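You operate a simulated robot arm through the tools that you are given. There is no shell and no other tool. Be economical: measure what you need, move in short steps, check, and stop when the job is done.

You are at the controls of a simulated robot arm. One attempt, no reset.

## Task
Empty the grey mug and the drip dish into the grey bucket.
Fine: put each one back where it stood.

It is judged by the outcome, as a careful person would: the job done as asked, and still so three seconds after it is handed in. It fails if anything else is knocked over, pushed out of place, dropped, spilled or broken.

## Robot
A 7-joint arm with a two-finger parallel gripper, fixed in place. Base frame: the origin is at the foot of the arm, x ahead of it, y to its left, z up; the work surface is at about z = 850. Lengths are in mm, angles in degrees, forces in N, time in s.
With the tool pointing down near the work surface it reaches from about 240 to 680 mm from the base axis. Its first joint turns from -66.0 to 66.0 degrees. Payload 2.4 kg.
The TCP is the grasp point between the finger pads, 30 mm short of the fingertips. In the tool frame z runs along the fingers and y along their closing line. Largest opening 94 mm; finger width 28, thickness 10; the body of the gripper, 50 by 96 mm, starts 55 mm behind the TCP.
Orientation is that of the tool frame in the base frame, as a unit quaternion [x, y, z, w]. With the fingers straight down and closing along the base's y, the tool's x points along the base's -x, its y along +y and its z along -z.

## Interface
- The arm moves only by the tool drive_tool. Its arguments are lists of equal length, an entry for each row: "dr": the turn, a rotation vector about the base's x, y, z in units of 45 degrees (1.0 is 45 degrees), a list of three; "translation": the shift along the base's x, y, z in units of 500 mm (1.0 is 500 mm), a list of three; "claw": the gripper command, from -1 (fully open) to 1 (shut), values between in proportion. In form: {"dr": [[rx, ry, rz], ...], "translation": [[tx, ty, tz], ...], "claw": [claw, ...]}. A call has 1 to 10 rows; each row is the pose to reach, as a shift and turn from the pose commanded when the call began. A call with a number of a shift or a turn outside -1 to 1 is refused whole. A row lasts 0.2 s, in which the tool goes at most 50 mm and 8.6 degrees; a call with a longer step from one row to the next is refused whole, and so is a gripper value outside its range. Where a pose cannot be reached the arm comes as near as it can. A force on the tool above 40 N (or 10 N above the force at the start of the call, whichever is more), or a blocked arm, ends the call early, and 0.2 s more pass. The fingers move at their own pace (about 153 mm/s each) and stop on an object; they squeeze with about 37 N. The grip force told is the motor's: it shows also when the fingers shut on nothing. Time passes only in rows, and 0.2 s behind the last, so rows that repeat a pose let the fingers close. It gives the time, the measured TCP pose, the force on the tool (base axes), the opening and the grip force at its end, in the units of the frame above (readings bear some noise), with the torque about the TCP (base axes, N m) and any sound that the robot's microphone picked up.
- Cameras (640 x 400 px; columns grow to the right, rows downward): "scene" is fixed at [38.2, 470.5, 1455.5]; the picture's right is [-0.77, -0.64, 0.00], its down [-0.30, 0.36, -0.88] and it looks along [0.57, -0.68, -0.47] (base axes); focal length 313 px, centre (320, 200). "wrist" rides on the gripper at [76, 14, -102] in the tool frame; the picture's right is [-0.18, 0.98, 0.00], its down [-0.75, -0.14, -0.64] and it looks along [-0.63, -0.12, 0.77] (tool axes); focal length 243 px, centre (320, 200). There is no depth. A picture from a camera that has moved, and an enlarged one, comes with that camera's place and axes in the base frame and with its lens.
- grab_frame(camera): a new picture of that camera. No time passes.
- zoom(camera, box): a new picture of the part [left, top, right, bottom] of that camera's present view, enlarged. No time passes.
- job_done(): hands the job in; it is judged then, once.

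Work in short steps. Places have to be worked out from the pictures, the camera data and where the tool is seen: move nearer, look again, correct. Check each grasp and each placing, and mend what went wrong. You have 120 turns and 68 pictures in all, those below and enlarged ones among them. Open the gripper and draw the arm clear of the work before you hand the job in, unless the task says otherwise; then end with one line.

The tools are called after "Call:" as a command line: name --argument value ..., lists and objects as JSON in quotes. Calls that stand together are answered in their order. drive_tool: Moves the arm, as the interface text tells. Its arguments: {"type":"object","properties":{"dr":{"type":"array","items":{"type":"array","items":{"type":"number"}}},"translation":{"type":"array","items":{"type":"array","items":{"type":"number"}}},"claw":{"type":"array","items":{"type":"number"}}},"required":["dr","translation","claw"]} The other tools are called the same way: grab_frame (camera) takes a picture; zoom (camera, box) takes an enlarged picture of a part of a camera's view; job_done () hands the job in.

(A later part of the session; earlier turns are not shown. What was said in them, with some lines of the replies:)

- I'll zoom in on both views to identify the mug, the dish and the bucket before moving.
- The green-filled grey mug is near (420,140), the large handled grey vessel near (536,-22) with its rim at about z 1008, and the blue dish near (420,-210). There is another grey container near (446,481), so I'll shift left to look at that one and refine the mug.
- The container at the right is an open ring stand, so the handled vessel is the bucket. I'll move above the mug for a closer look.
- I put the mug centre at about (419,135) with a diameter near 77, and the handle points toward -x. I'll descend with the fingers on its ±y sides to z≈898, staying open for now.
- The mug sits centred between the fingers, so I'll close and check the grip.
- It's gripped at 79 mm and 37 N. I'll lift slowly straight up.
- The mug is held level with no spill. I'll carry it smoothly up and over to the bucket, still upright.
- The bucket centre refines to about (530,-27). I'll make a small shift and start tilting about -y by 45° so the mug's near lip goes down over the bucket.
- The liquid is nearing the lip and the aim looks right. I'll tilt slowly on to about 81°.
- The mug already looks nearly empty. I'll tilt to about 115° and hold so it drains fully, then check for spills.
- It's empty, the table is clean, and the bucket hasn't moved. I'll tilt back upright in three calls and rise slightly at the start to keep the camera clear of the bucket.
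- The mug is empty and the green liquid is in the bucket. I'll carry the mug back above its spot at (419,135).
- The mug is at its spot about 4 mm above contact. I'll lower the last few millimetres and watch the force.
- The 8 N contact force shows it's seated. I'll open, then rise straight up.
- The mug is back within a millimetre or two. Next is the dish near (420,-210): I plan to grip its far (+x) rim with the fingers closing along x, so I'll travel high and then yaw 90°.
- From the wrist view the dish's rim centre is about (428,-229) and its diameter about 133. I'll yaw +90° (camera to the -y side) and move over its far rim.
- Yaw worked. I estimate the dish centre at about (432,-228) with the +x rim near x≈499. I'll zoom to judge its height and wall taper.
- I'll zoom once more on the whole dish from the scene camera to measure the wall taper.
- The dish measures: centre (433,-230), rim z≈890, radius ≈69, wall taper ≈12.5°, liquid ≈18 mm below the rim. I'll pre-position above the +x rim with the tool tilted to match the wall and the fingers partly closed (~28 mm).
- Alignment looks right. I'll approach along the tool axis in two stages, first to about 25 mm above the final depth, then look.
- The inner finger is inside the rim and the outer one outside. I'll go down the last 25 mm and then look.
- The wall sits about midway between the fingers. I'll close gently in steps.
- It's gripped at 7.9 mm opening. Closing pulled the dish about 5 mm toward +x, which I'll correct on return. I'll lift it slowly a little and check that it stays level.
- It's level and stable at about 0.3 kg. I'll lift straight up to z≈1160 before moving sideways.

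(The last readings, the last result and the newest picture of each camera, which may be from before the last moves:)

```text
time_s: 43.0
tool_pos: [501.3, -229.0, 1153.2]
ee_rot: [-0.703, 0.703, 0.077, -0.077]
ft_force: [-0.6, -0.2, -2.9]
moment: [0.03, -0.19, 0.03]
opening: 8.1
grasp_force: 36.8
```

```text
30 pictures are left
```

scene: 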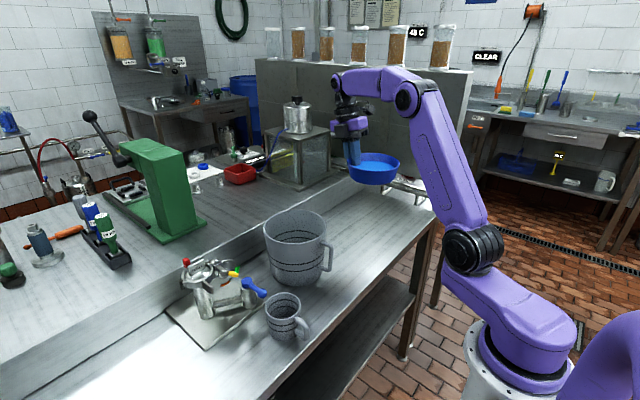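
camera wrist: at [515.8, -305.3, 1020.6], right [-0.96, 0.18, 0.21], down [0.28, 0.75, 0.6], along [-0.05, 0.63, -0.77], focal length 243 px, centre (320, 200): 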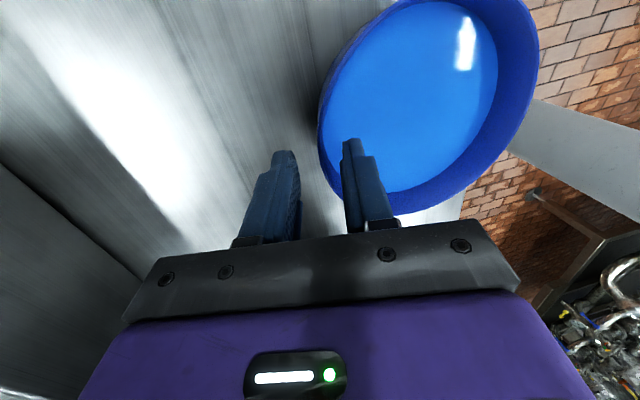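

Stable. Now I'll move smoothly over the bucket to TCP ≈ (610,-27).

Call:
drive_tool --dr '[[0, 0, 0], [0, 0, 0], [0, 0, 0], [0, 0, 0], [0, 0, 0], [0, 0, 0], [0, 0, 0], [0, 0, 0], [0, 0, 0], [0, 0, 0]]' --translation '[[0.01, 0.015, 0], [0.025, 0.05, 0], [0.05, 0.1, 0], [0.08, 0.155, 0], [0.11, 0.21, 0], [0.14, 0.265, 0], [0.17, 0.32, 0], [0.195, 0.365, 0], [0.212, 0.395, 0], [0.22, 0.406, 0]]' --claw '[1, 1, 1, 1, 1, 1, 1, 1, 1, 1]'

Call:
grab_frame --camera "scene"

Call:
grab_frame --camera "wrist"

```text
time_s: 45.2
tool_pos: [603.0, -27.7, 1151.8]
ee_rot: [0.703, -0.703, -0.077, 0.078]
ft_force: [0.0, 0.4, -3.4]
moment: [-0.01, -0.19, 0.0]
opening: 7.8
grasp_force: 37.0
out of reach, approached as far as the arm can: row 9, 10
```

```text
29 pictures are left
```

scene: 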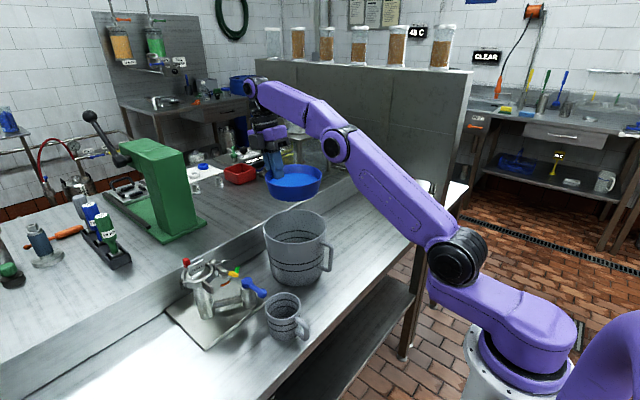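

```text
28 pictures are left
camera wrist: at [612.0, -103.4, 1255.7], right [-0.96, 0.18, 0.21], down [0.28, 0.75, 0.6], along [-0.05, 0.63, -0.77], focal length 243 px, centre (320, 200)
```

wrist: 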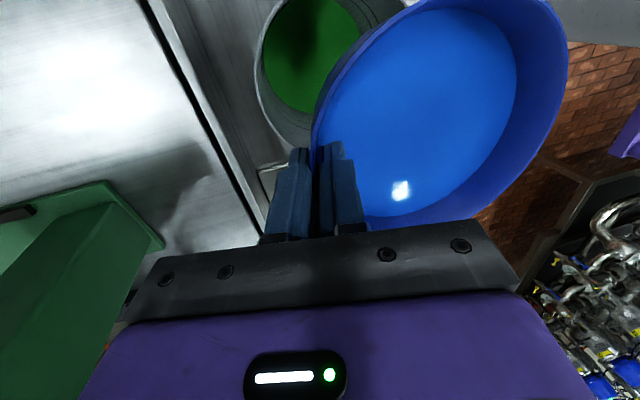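

The arm is at its reach limit with the tool leaning outward, at x=603. Tilting forward regains reach, so I'll tilt 10° (below the spill angle) while moving to x≈620, and check.

Call:
drive_tool --dr '[[0, -0.04, 0], [0, -0.08, 0], [0, -0.12, 0], [0, -0.16, 0], [0, -0.2, 0], [0, -0.22, 0], [0, -0.22, 0]]' --translation '[[-0.01, 0, 0], [-0.005, 0, 0], [0, 0, 0], [0.01, 0, 0], [0.015, 0, 0], [0.02, 0, 0], [0.02, 0, 0]]' --claw '[1, 1, 1, 1, 1, 1, 1]'

Call:
zoom --camera "scene" --box '[200, 100, 392, 220]'

```text
time_s: 46.8
tool_pos: [611.9, -27.6, 1152.6]
ee_rot: [-0.707, 0.707, 0.016, -0.016]
ft_force: [-0.4, -0.2, -2.5]
moment: [0.02, -0.18, -0.01]
opening: 8.0
grasp_force: 37.6
```

```text
3.33 times, centred on (296, 160) of scene
camera zoom: at [38.3, 470.5, 1455.5], right [-0.77, -0.64, 0.0], down [-0.3, 0.36, -0.88], along [0.57, -0.68, -0.47], focal length 1044 px, centre (400, 333)
```

zoom: 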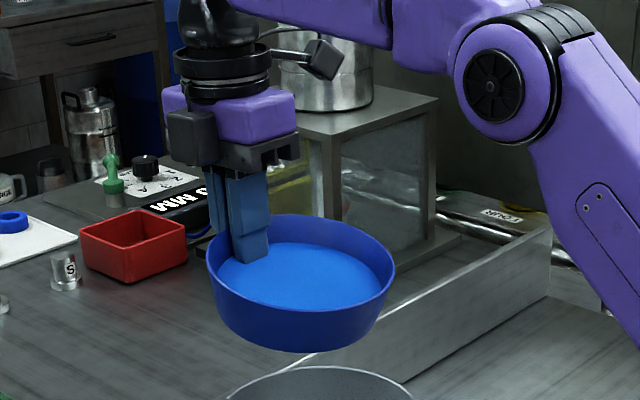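

Lip is near x≈476 and nothing has spilled. I'll continue tilting to about 45°, moving x so the pouring lip stays near x≈495–502 inside the bucket mouth.

Call:
drive_tool --dr '[[0, -0.06, 0], [0, -0.11, 0], [0, -0.18, 0], [0, -0.27, 0], [0, -0.38, 0], [0, -0.47, 0], [0, -0.58, 0], [0, -0.67, 0], [0, -0.78, 0], [0, -0.78, 0]]' --translation '[[0.018, 0, 0], [0.026, 0, 0], [0.026, 0, 0], [0.022, 0, 0], [0.018, 0, 0], [0.01, 0, 0], [0.002, 0, 0], [-0.008, 0, 0], [-0.02, 0, 0], [-0.02, 0, 0]]' --claw '[1, 1, 1, 1, 1, 1, 1, 1, 1, 1]'

Call:
zoom --camera "scene" --box '[180, 140, 420, 290]'

```text
time_s: 49.0
tool_pos: [602.3, -29.0, 1153.0]
ee_rot: [0.679, -0.679, 0.197, -0.198]
ft_force: [-0.1, 0.2, -2.0]
moment: [0.03, -0.11, 0.02]
opening: 8.1
grasp_force: 37.2
```

```text
2.67 times, centred on (300, 215) of scene
camera zoom: at [38.3, 470.5, 1455.5], right [-0.77, -0.64, 0.0], down [-0.3, 0.36, -0.88], along [0.57, -0.68, -0.47], focal length 835 px, centre (373, 160)
```

zoom: 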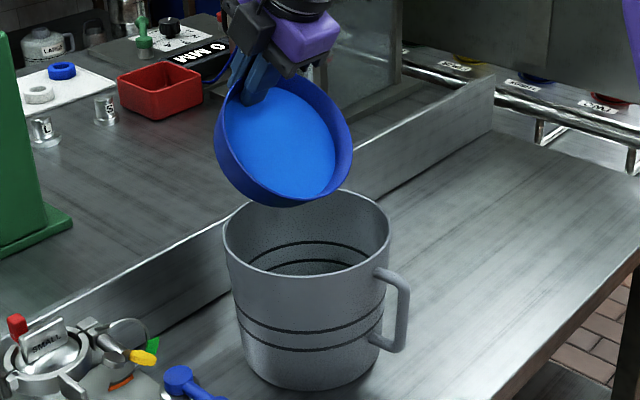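

Pouring is going into the bucket with no spill visible. I'll continue to 90° with the lip held over the bucket centre.

Call:
drive_tool --dr '[[0, -0.11, 0], [0, -0.22, 0], [0, -0.33, 0], [0, -0.44, 0], [0, -0.55, 0], [0, -0.66, 0], [0, -0.77, 0], [0, -0.88, 0], [0, -0.99, 0], [0, -0.99, 0]]' --translation '[[-0.02, 0, 0.003], [-0.034, 0, 0.007], [-0.05, 0, 0.01], [-0.064, 0, 0.015], [-0.08, 0, 0.02], [-0.092, 0, 0.025], [-0.102, 0, 0.03], [-0.11, 0, 0.03], [-0.114, 0, 0.03], [-0.114, 0, 0.03]]' --claw '[1, 1, 1, 1, 1, 1, 1, 1, 1, 1]'

Call:
zoom --camera "scene" --box '[180, 140, 420, 290]'

Call:
grab_frame --camera "wrist"

```text
time_s: 51.2
tool_pos: [545.4, -28.9, 1168.3]
ee_rot: [-0.552, 0.553, -0.441, 0.441]
ft_force: [0.7, 0.6, -0.4]
moment: [-0.02, 0.07, 0.02]
opening: 8.3
grasp_force: 36.7
```

```text
2.67 times, centred on (300, 215) of scene
camera zoom: at [38.3, 470.5, 1455.5], right [-0.77, -0.64, 0.0], down [-0.3, 0.36, -0.88], along [0.57, -0.68, -0.47], focal length 835 px, centre (373, 160)
```

zoom: 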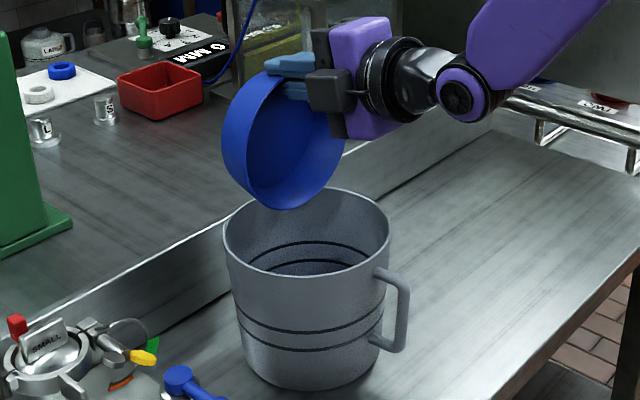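

```text
24 pictures are left
camera wrist: at [443.4, -103.4, 1177.0], right [-0.22, 0.18, -0.96], down [-0.59, 0.75, 0.28], along [0.77, 0.63, -0.06], focal length 243 px, centre (320, 200)
```

wrist: 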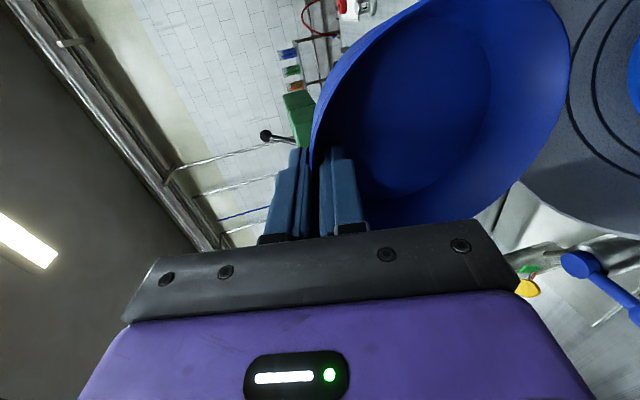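

The dish looks empty. I'll tip to about 110° and pause to drain it, then check.

Call:
drive_tool --dr '[[0, -0.12, 0], [0, -0.24, 0], [0, -0.36, 0], [0, -0.44, 0], [0, -0.44, 0], [0, -0.44, 0], [0, -0.44, 0]]' --translation '[[-0.01, 0, 0], [-0.02, 0, 0], [-0.03, 0, 0], [-0.04, 0, 0], [-0.04, 0, 0], [-0.04, 0, 0], [-0.04, 0, 0]]' --claw '[1, 1, 1, 1, 1, 1, 1]'

Call:
grab_frame --camera "wrist"

```text
time_s: 52.8
tool_pos: [525.3, -30.0, 1167.0]
ee_rot: [0.469, -0.47, 0.529, -0.529]
ft_force: [-0.4, -0.5, -1.4]
moment: [-0.02, 0.02, 0.04]
opening: 7.9
grasp_force: 37.2
```

```text
23 pictures are left
camera wrist: at [426.1, -103.6, 1141.6], right [0.12, 0.18, -0.98], down [-0.65, 0.75, 0.06], along [0.75, 0.63, 0.21], focal length 243 px, centre (320, 200)
```

wrist: 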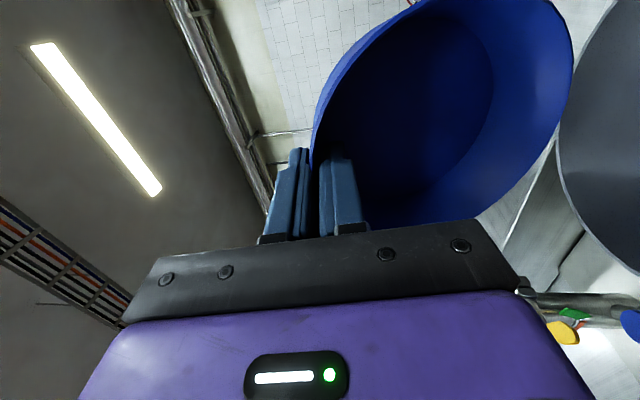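

It's empty. I'll reverse the tilt, rising slightly, in three calls.

Call:
drive_tool --dr '[[0, 0.14, 0], [0, 0.28, 0], [0, 0.42, 0], [0, 0.56, 0], [0, 0.7, 0], [0, 0.84, 0], [0, 0.98, 0]]' --translation '[[0.01, 0, 0.02], [0.02, 0, 0.04], [0.02, 0, 0.05], [0.02, 0, 0.05], [0.02, 0, 0.05], [0.02, 0, 0.05], [0.02, 0, 0.05]]' --claw '[1, 1, 1, 1, 1, 1, 1]'

Call:
drive_tool --dr '[[0, 0.14, 0], [0, 0.28, 0], [0, 0.42, 0], [0, 0.56, 0], [0, 0.7, 0], [0, 0.84, 0], [0, 0.98, 0]]' --translation '[[0, 0, 0], [0, 0, 0], [0, 0, 0], [0, 0, 0], [0, 0, 0], [0, 0, 0], [0, 0, 0]]' --claw '[1, 1, 1, 1, 1, 1, 1]'

Call:
drive_tool --dr '[[0, 0.12, 0], [0, 0.24, 0], [0, 0.36, 0], [0, 0.44, 0], [0, 0.47, 0], [0, 0.47, 0]]' --translation '[[0, 0, 0], [0, 0, 0], [0, 0, 0], [0, 0, 0], [0, 0, 0], [0, 0, 0]]' --claw '[1, 1, 1, 1, 1, 1]'

Call:
grab_frame --camera "scene"

```text
time_s: 54.6
tool_pos: [538.7, -82.1, 1192.1]
ee_rot: [-0.593, 0.672, -0.333, 0.293]
ft_force: [0.3, 0.7, -0.5]
moment: [-0.03, 0.01, -0.05]
opening: 8.0
grasp_force: 37.2
stopped in row 7: the arm was blocked; the commanded pose is now the measured one
```

```text
time_s: 56.2
tool_pos: [537.9, -79.8, 1193.3]
ee_rot: [-0.675, 0.733, -0.085, 0.019]
ft_force: [-0.3, -0.1, -0.6]
moment: [-0.01, -0.03, -0.01]
opening: 8.0
grasp_force: 37.4
```

```text
time_s: 57.6
tool_pos: [537.4, -81.2, 1193.0]
ee_rot: [-0.679, 0.724, 0.04, -0.114]
ft_force: [-0.7, 0.6, -0.9]
moment: [0.01, -0.08, -0.01]
opening: 7.9
grasp_force: 37.2
```

```text
22 pictures are left
```

scene: 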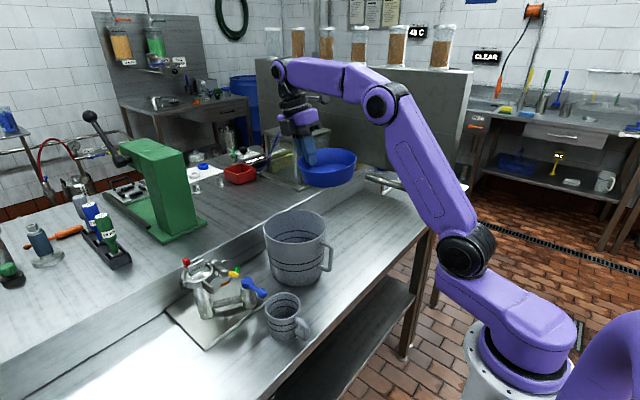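

There was a brief joint-limit detour and the tool is now about 7° off and shifted 50 mm in y, but forces stayed low and nothing was touched. I'll correct the orientation by about [6.3°, 0, 3°] while moving back above the dish's spot.

Call:
drive_tool --dr '[[0.02, 0, 0.01], [0.05, 0, 0.022], [0.08, 0, 0.037], [0.11, 0, 0.05], [0.141, 0, 0.066], [0.141, 0, 0.066], [0.141, 0, 0.066], [0.141, 0, 0.066]]' --translation '[[-0.01, -0.03, 0], [-0.025, -0.08, 0], [-0.04, -0.13, 0], [-0.055, -0.18, 0], [-0.07, -0.23, 0], [-0.08, -0.275, 0], [-0.085, -0.299, 0], [-0.085, -0.299, 0]]' --claw '[1, 1, 1, 1, 1, 1, 1, 1]'

Call:
zoom --camera "scene" --box '[200, 130, 440, 280]'

Call:
grab_frame --camera "wrist"

```text
time_s: 59.4
tool_pos: [495.1, -228.9, 1192.7]
ee_rot: [0.703, -0.702, -0.077, 0.076]
ft_force: [0.4, -0.1, -0.8]
moment: [0.01, -0.06, 0.02]
opening: 8.3
grasp_force: 37.4
```

```text
2.67 times, centred on (320, 205) of scene
camera zoom: at [38.3, 470.4, 1455.5], right [-0.77, -0.64, 0.0], down [-0.3, 0.36, -0.88], along [0.57, -0.68, -0.47], focal length 835 px, centre (320, 187)
```

zoom: 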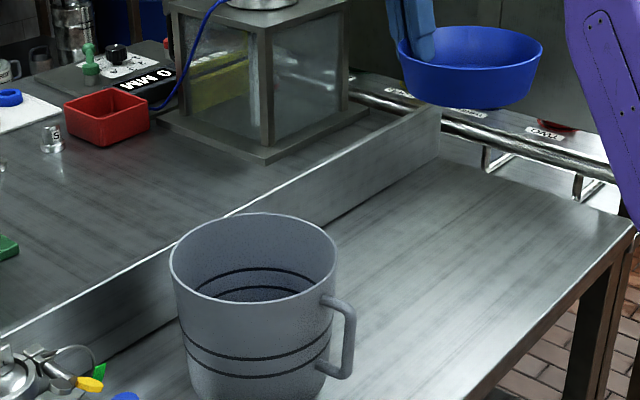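

```text
20 pictures are left
camera wrist: at [505.2, -304.6, 1296.6], right [-0.96, 0.18, 0.21], down [0.28, 0.75, 0.6], along [-0.05, 0.63, -0.77], focal length 243 px, centre (320, 200)
```

wrist: 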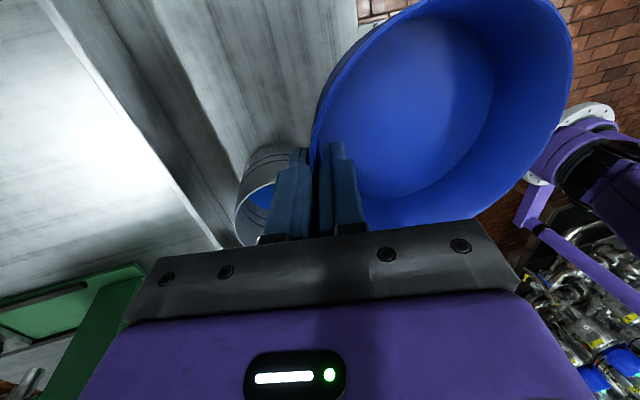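

The dish is empty, and the scene is otherwise undisturbed. I'll lower it straight down to about 12 mm above the table.

Call:
drive_tool --dr '[[0, 0, 0], [0, 0, 0], [0, 0, 0], [0, 0, 0], [0, 0, 0], [0, 0, 0], [0, 0, 0], [0, 0, 0], [0, 0, 0], [0, 0, 0]]' --translation '[[0, 0, -0.04], [0, 0, -0.11], [0, 0, -0.19], [0, 0, -0.27], [0, 0, -0.35], [0, 0, -0.43], [0, 0, -0.5], [0, 0, -0.55], [0, 0, -0.575], [0, 0, -0.575]]' --claw '[1, 1, 1, 1, 1, 1, 1, 1, 1, 1]'

Call:
zoom --camera "scene" --box '[320, 205, 416, 265]'

```text
time_s: 61.6
tool_pos: [497.1, -229.8, 904.8]
ee_rot: [0.703, -0.703, -0.077, 0.077]
ft_force: [0.3, -0.2, -1.0]
moment: [-0.03, -0.05, 0.04]
opening: 8.0
grasp_force: 37.0
```

```text
6.67 times, centred on (368, 235) of scene
camera zoom: at [38.3, 470.5, 1455.5], right [-0.77, -0.64, 0.0], down [-0.3, 0.36, -0.88], along [0.57, -0.68, -0.47], focal length 2087 px, centre (0, -33)
```

zoom: 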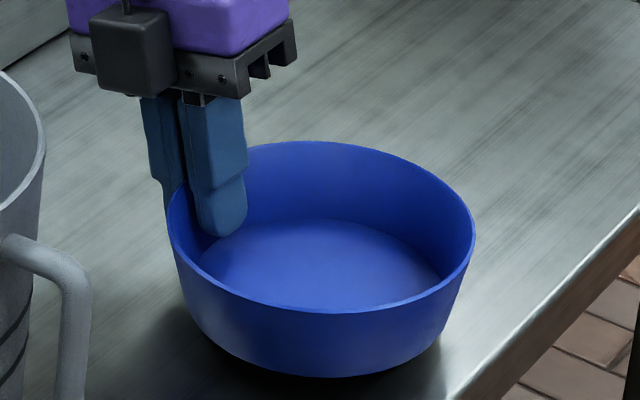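

The lateral position matches the original image (rim 167–473 px). I'll lower the last ~12 mm gently.

Call:
drive_tool --dr '[[0, 0, 0], [0, 0, 0], [0, 0, 0], [0, 0, 0], [0, 0, 0]]' --translation '[[0, 0, -0.008], [0, 0, -0.014], [0, 0, -0.02], [0, 0, -0.0235], [0, 0, -0.0235]]' --claw '[1, 1, 1, 1, 1]'

Call:
zoom --camera "scene" --box '[320, 205, 416, 265]'

```text
time_s: 62.8
tool_pos: [496.1, -230.1, 892.9]
ee_rot: [-0.703, 0.703, 0.076, -0.077]
ft_force: [-0.5, 0.0, 6.9]
moment: [0.06, 0.02, -0.03]
opening: 8.0
grasp_force: 37.2
```

```text
6.67 times, centred on (368, 235) of scene
camera zoom: at [38.1, 470.5, 1455.5], right [-0.77, -0.64, 0.0], down [-0.3, 0.36, -0.88], along [0.57, -0.68, -0.47], focal length 2087 px, centre (0, -33)
```

zoom: 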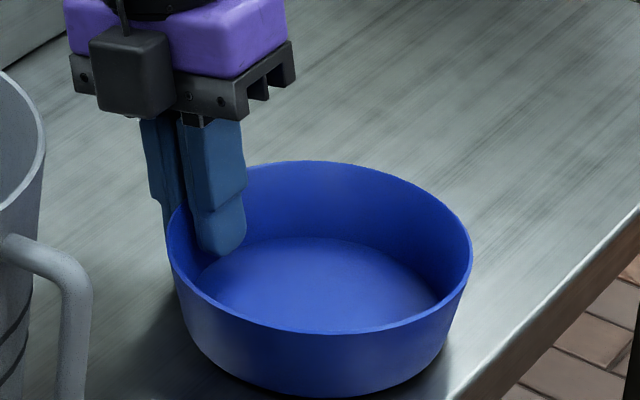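

It's seated with 7 N of contact, and the position matches the original view. I'll open to about 28 mm, check, then back out along the tool axis.

Call:
drive_tool --dr '[[0, 0, 0], [0, 0, 0], [0, 0, 0], [0, 0, 0]]' --translation '[[0, 0, 0], [0, 0, 0], [0, 0, 0], [0, 0, 0]]' --claw '[0.7, 0.4, 0.4, 0.4]'

Call:
drive_tool --dr '[[0, 0, 0], [0, 0, 0], [0, 0, 0], [0, 0, 0], [0, 0, 0], [0, 0, 0], [0, 0, 0]]' --translation '[[0.0043, 0, 0.02], [0.011, 0, 0.05], [0.02, 0, 0.09], [0.035, 0, 0.16], [0.035, 0, 0.25], [0.035, 0, 0.34], [0.035, 0, 0.43]]' --claw '[0.4, 0.4, 0.4, 0.4, 0.4, 0, -1]'

Call:
grab_frame --camera "scene"

Call:
zoom --camera "scene" --box '[160, 190, 420, 352]'

Call:
grab_frame --camera "wrist"

```text
time_s: 63.8
tool_pos: [496.3, -229.3, 893.8]
ee_rot: [-0.703, 0.703, 0.078, -0.076]
ft_force: [0.7, -1.1, -0.1]
moment: [0.0, 0.01, 0.01]
opening: 28.2
grasp_force: 0.0
```

```text
time_s: 65.4
tool_pos: [513.3, -229.2, 1109.0]
ee_rot: [-0.703, 0.703, 0.077, -0.077]
ft_force: [0.2, 0.7, -0.3]
moment: [0.01, 0.0, 0.02]
opening: 94.2
grasp_force: 0.1
```

```text
17 pictures are left
```

scene: 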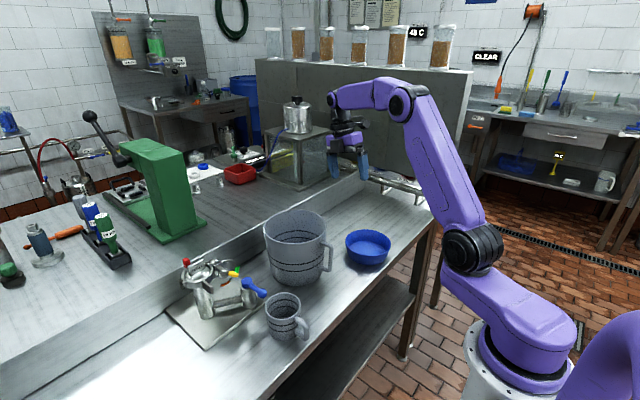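

```text
2.46 times, centred on (290, 271) of scene
camera zoom: at [38.2, 470.5, 1455.5], right [-0.77, -0.64, 0.0], down [-0.3, 0.36, -0.88], along [0.57, -0.68, -0.47], focal length 771 px, centre (394, 25)
```

zoom: 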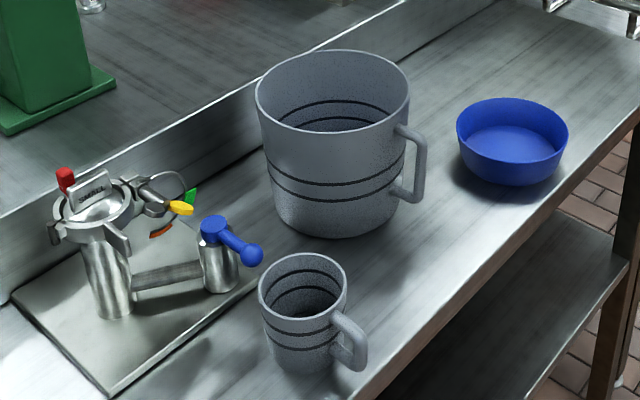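

```text
15 pictures are left
camera wrist: at [522.9, -304.8, 1212.9], right [-0.96, 0.18, 0.21], down [0.28, 0.75, 0.6], along [-0.05, 0.63, -0.77], focal length 243 px, centre (320, 200)
```

wrist: 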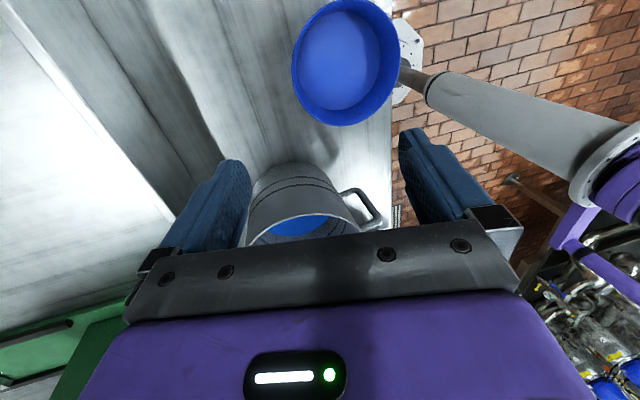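

Both vessels are empty and back in place, the bucket holds the liquid, there are no spills, and the arm is open and clear at z≈1109. I'll hand it in.

Call:
job_done

```text
The job is handed in.
```

I emptied the grey mug and the blue dish, which I took to be the drip dish, into the grey bucket; each is back within about 2 mm of where it stood, with no spills visible.
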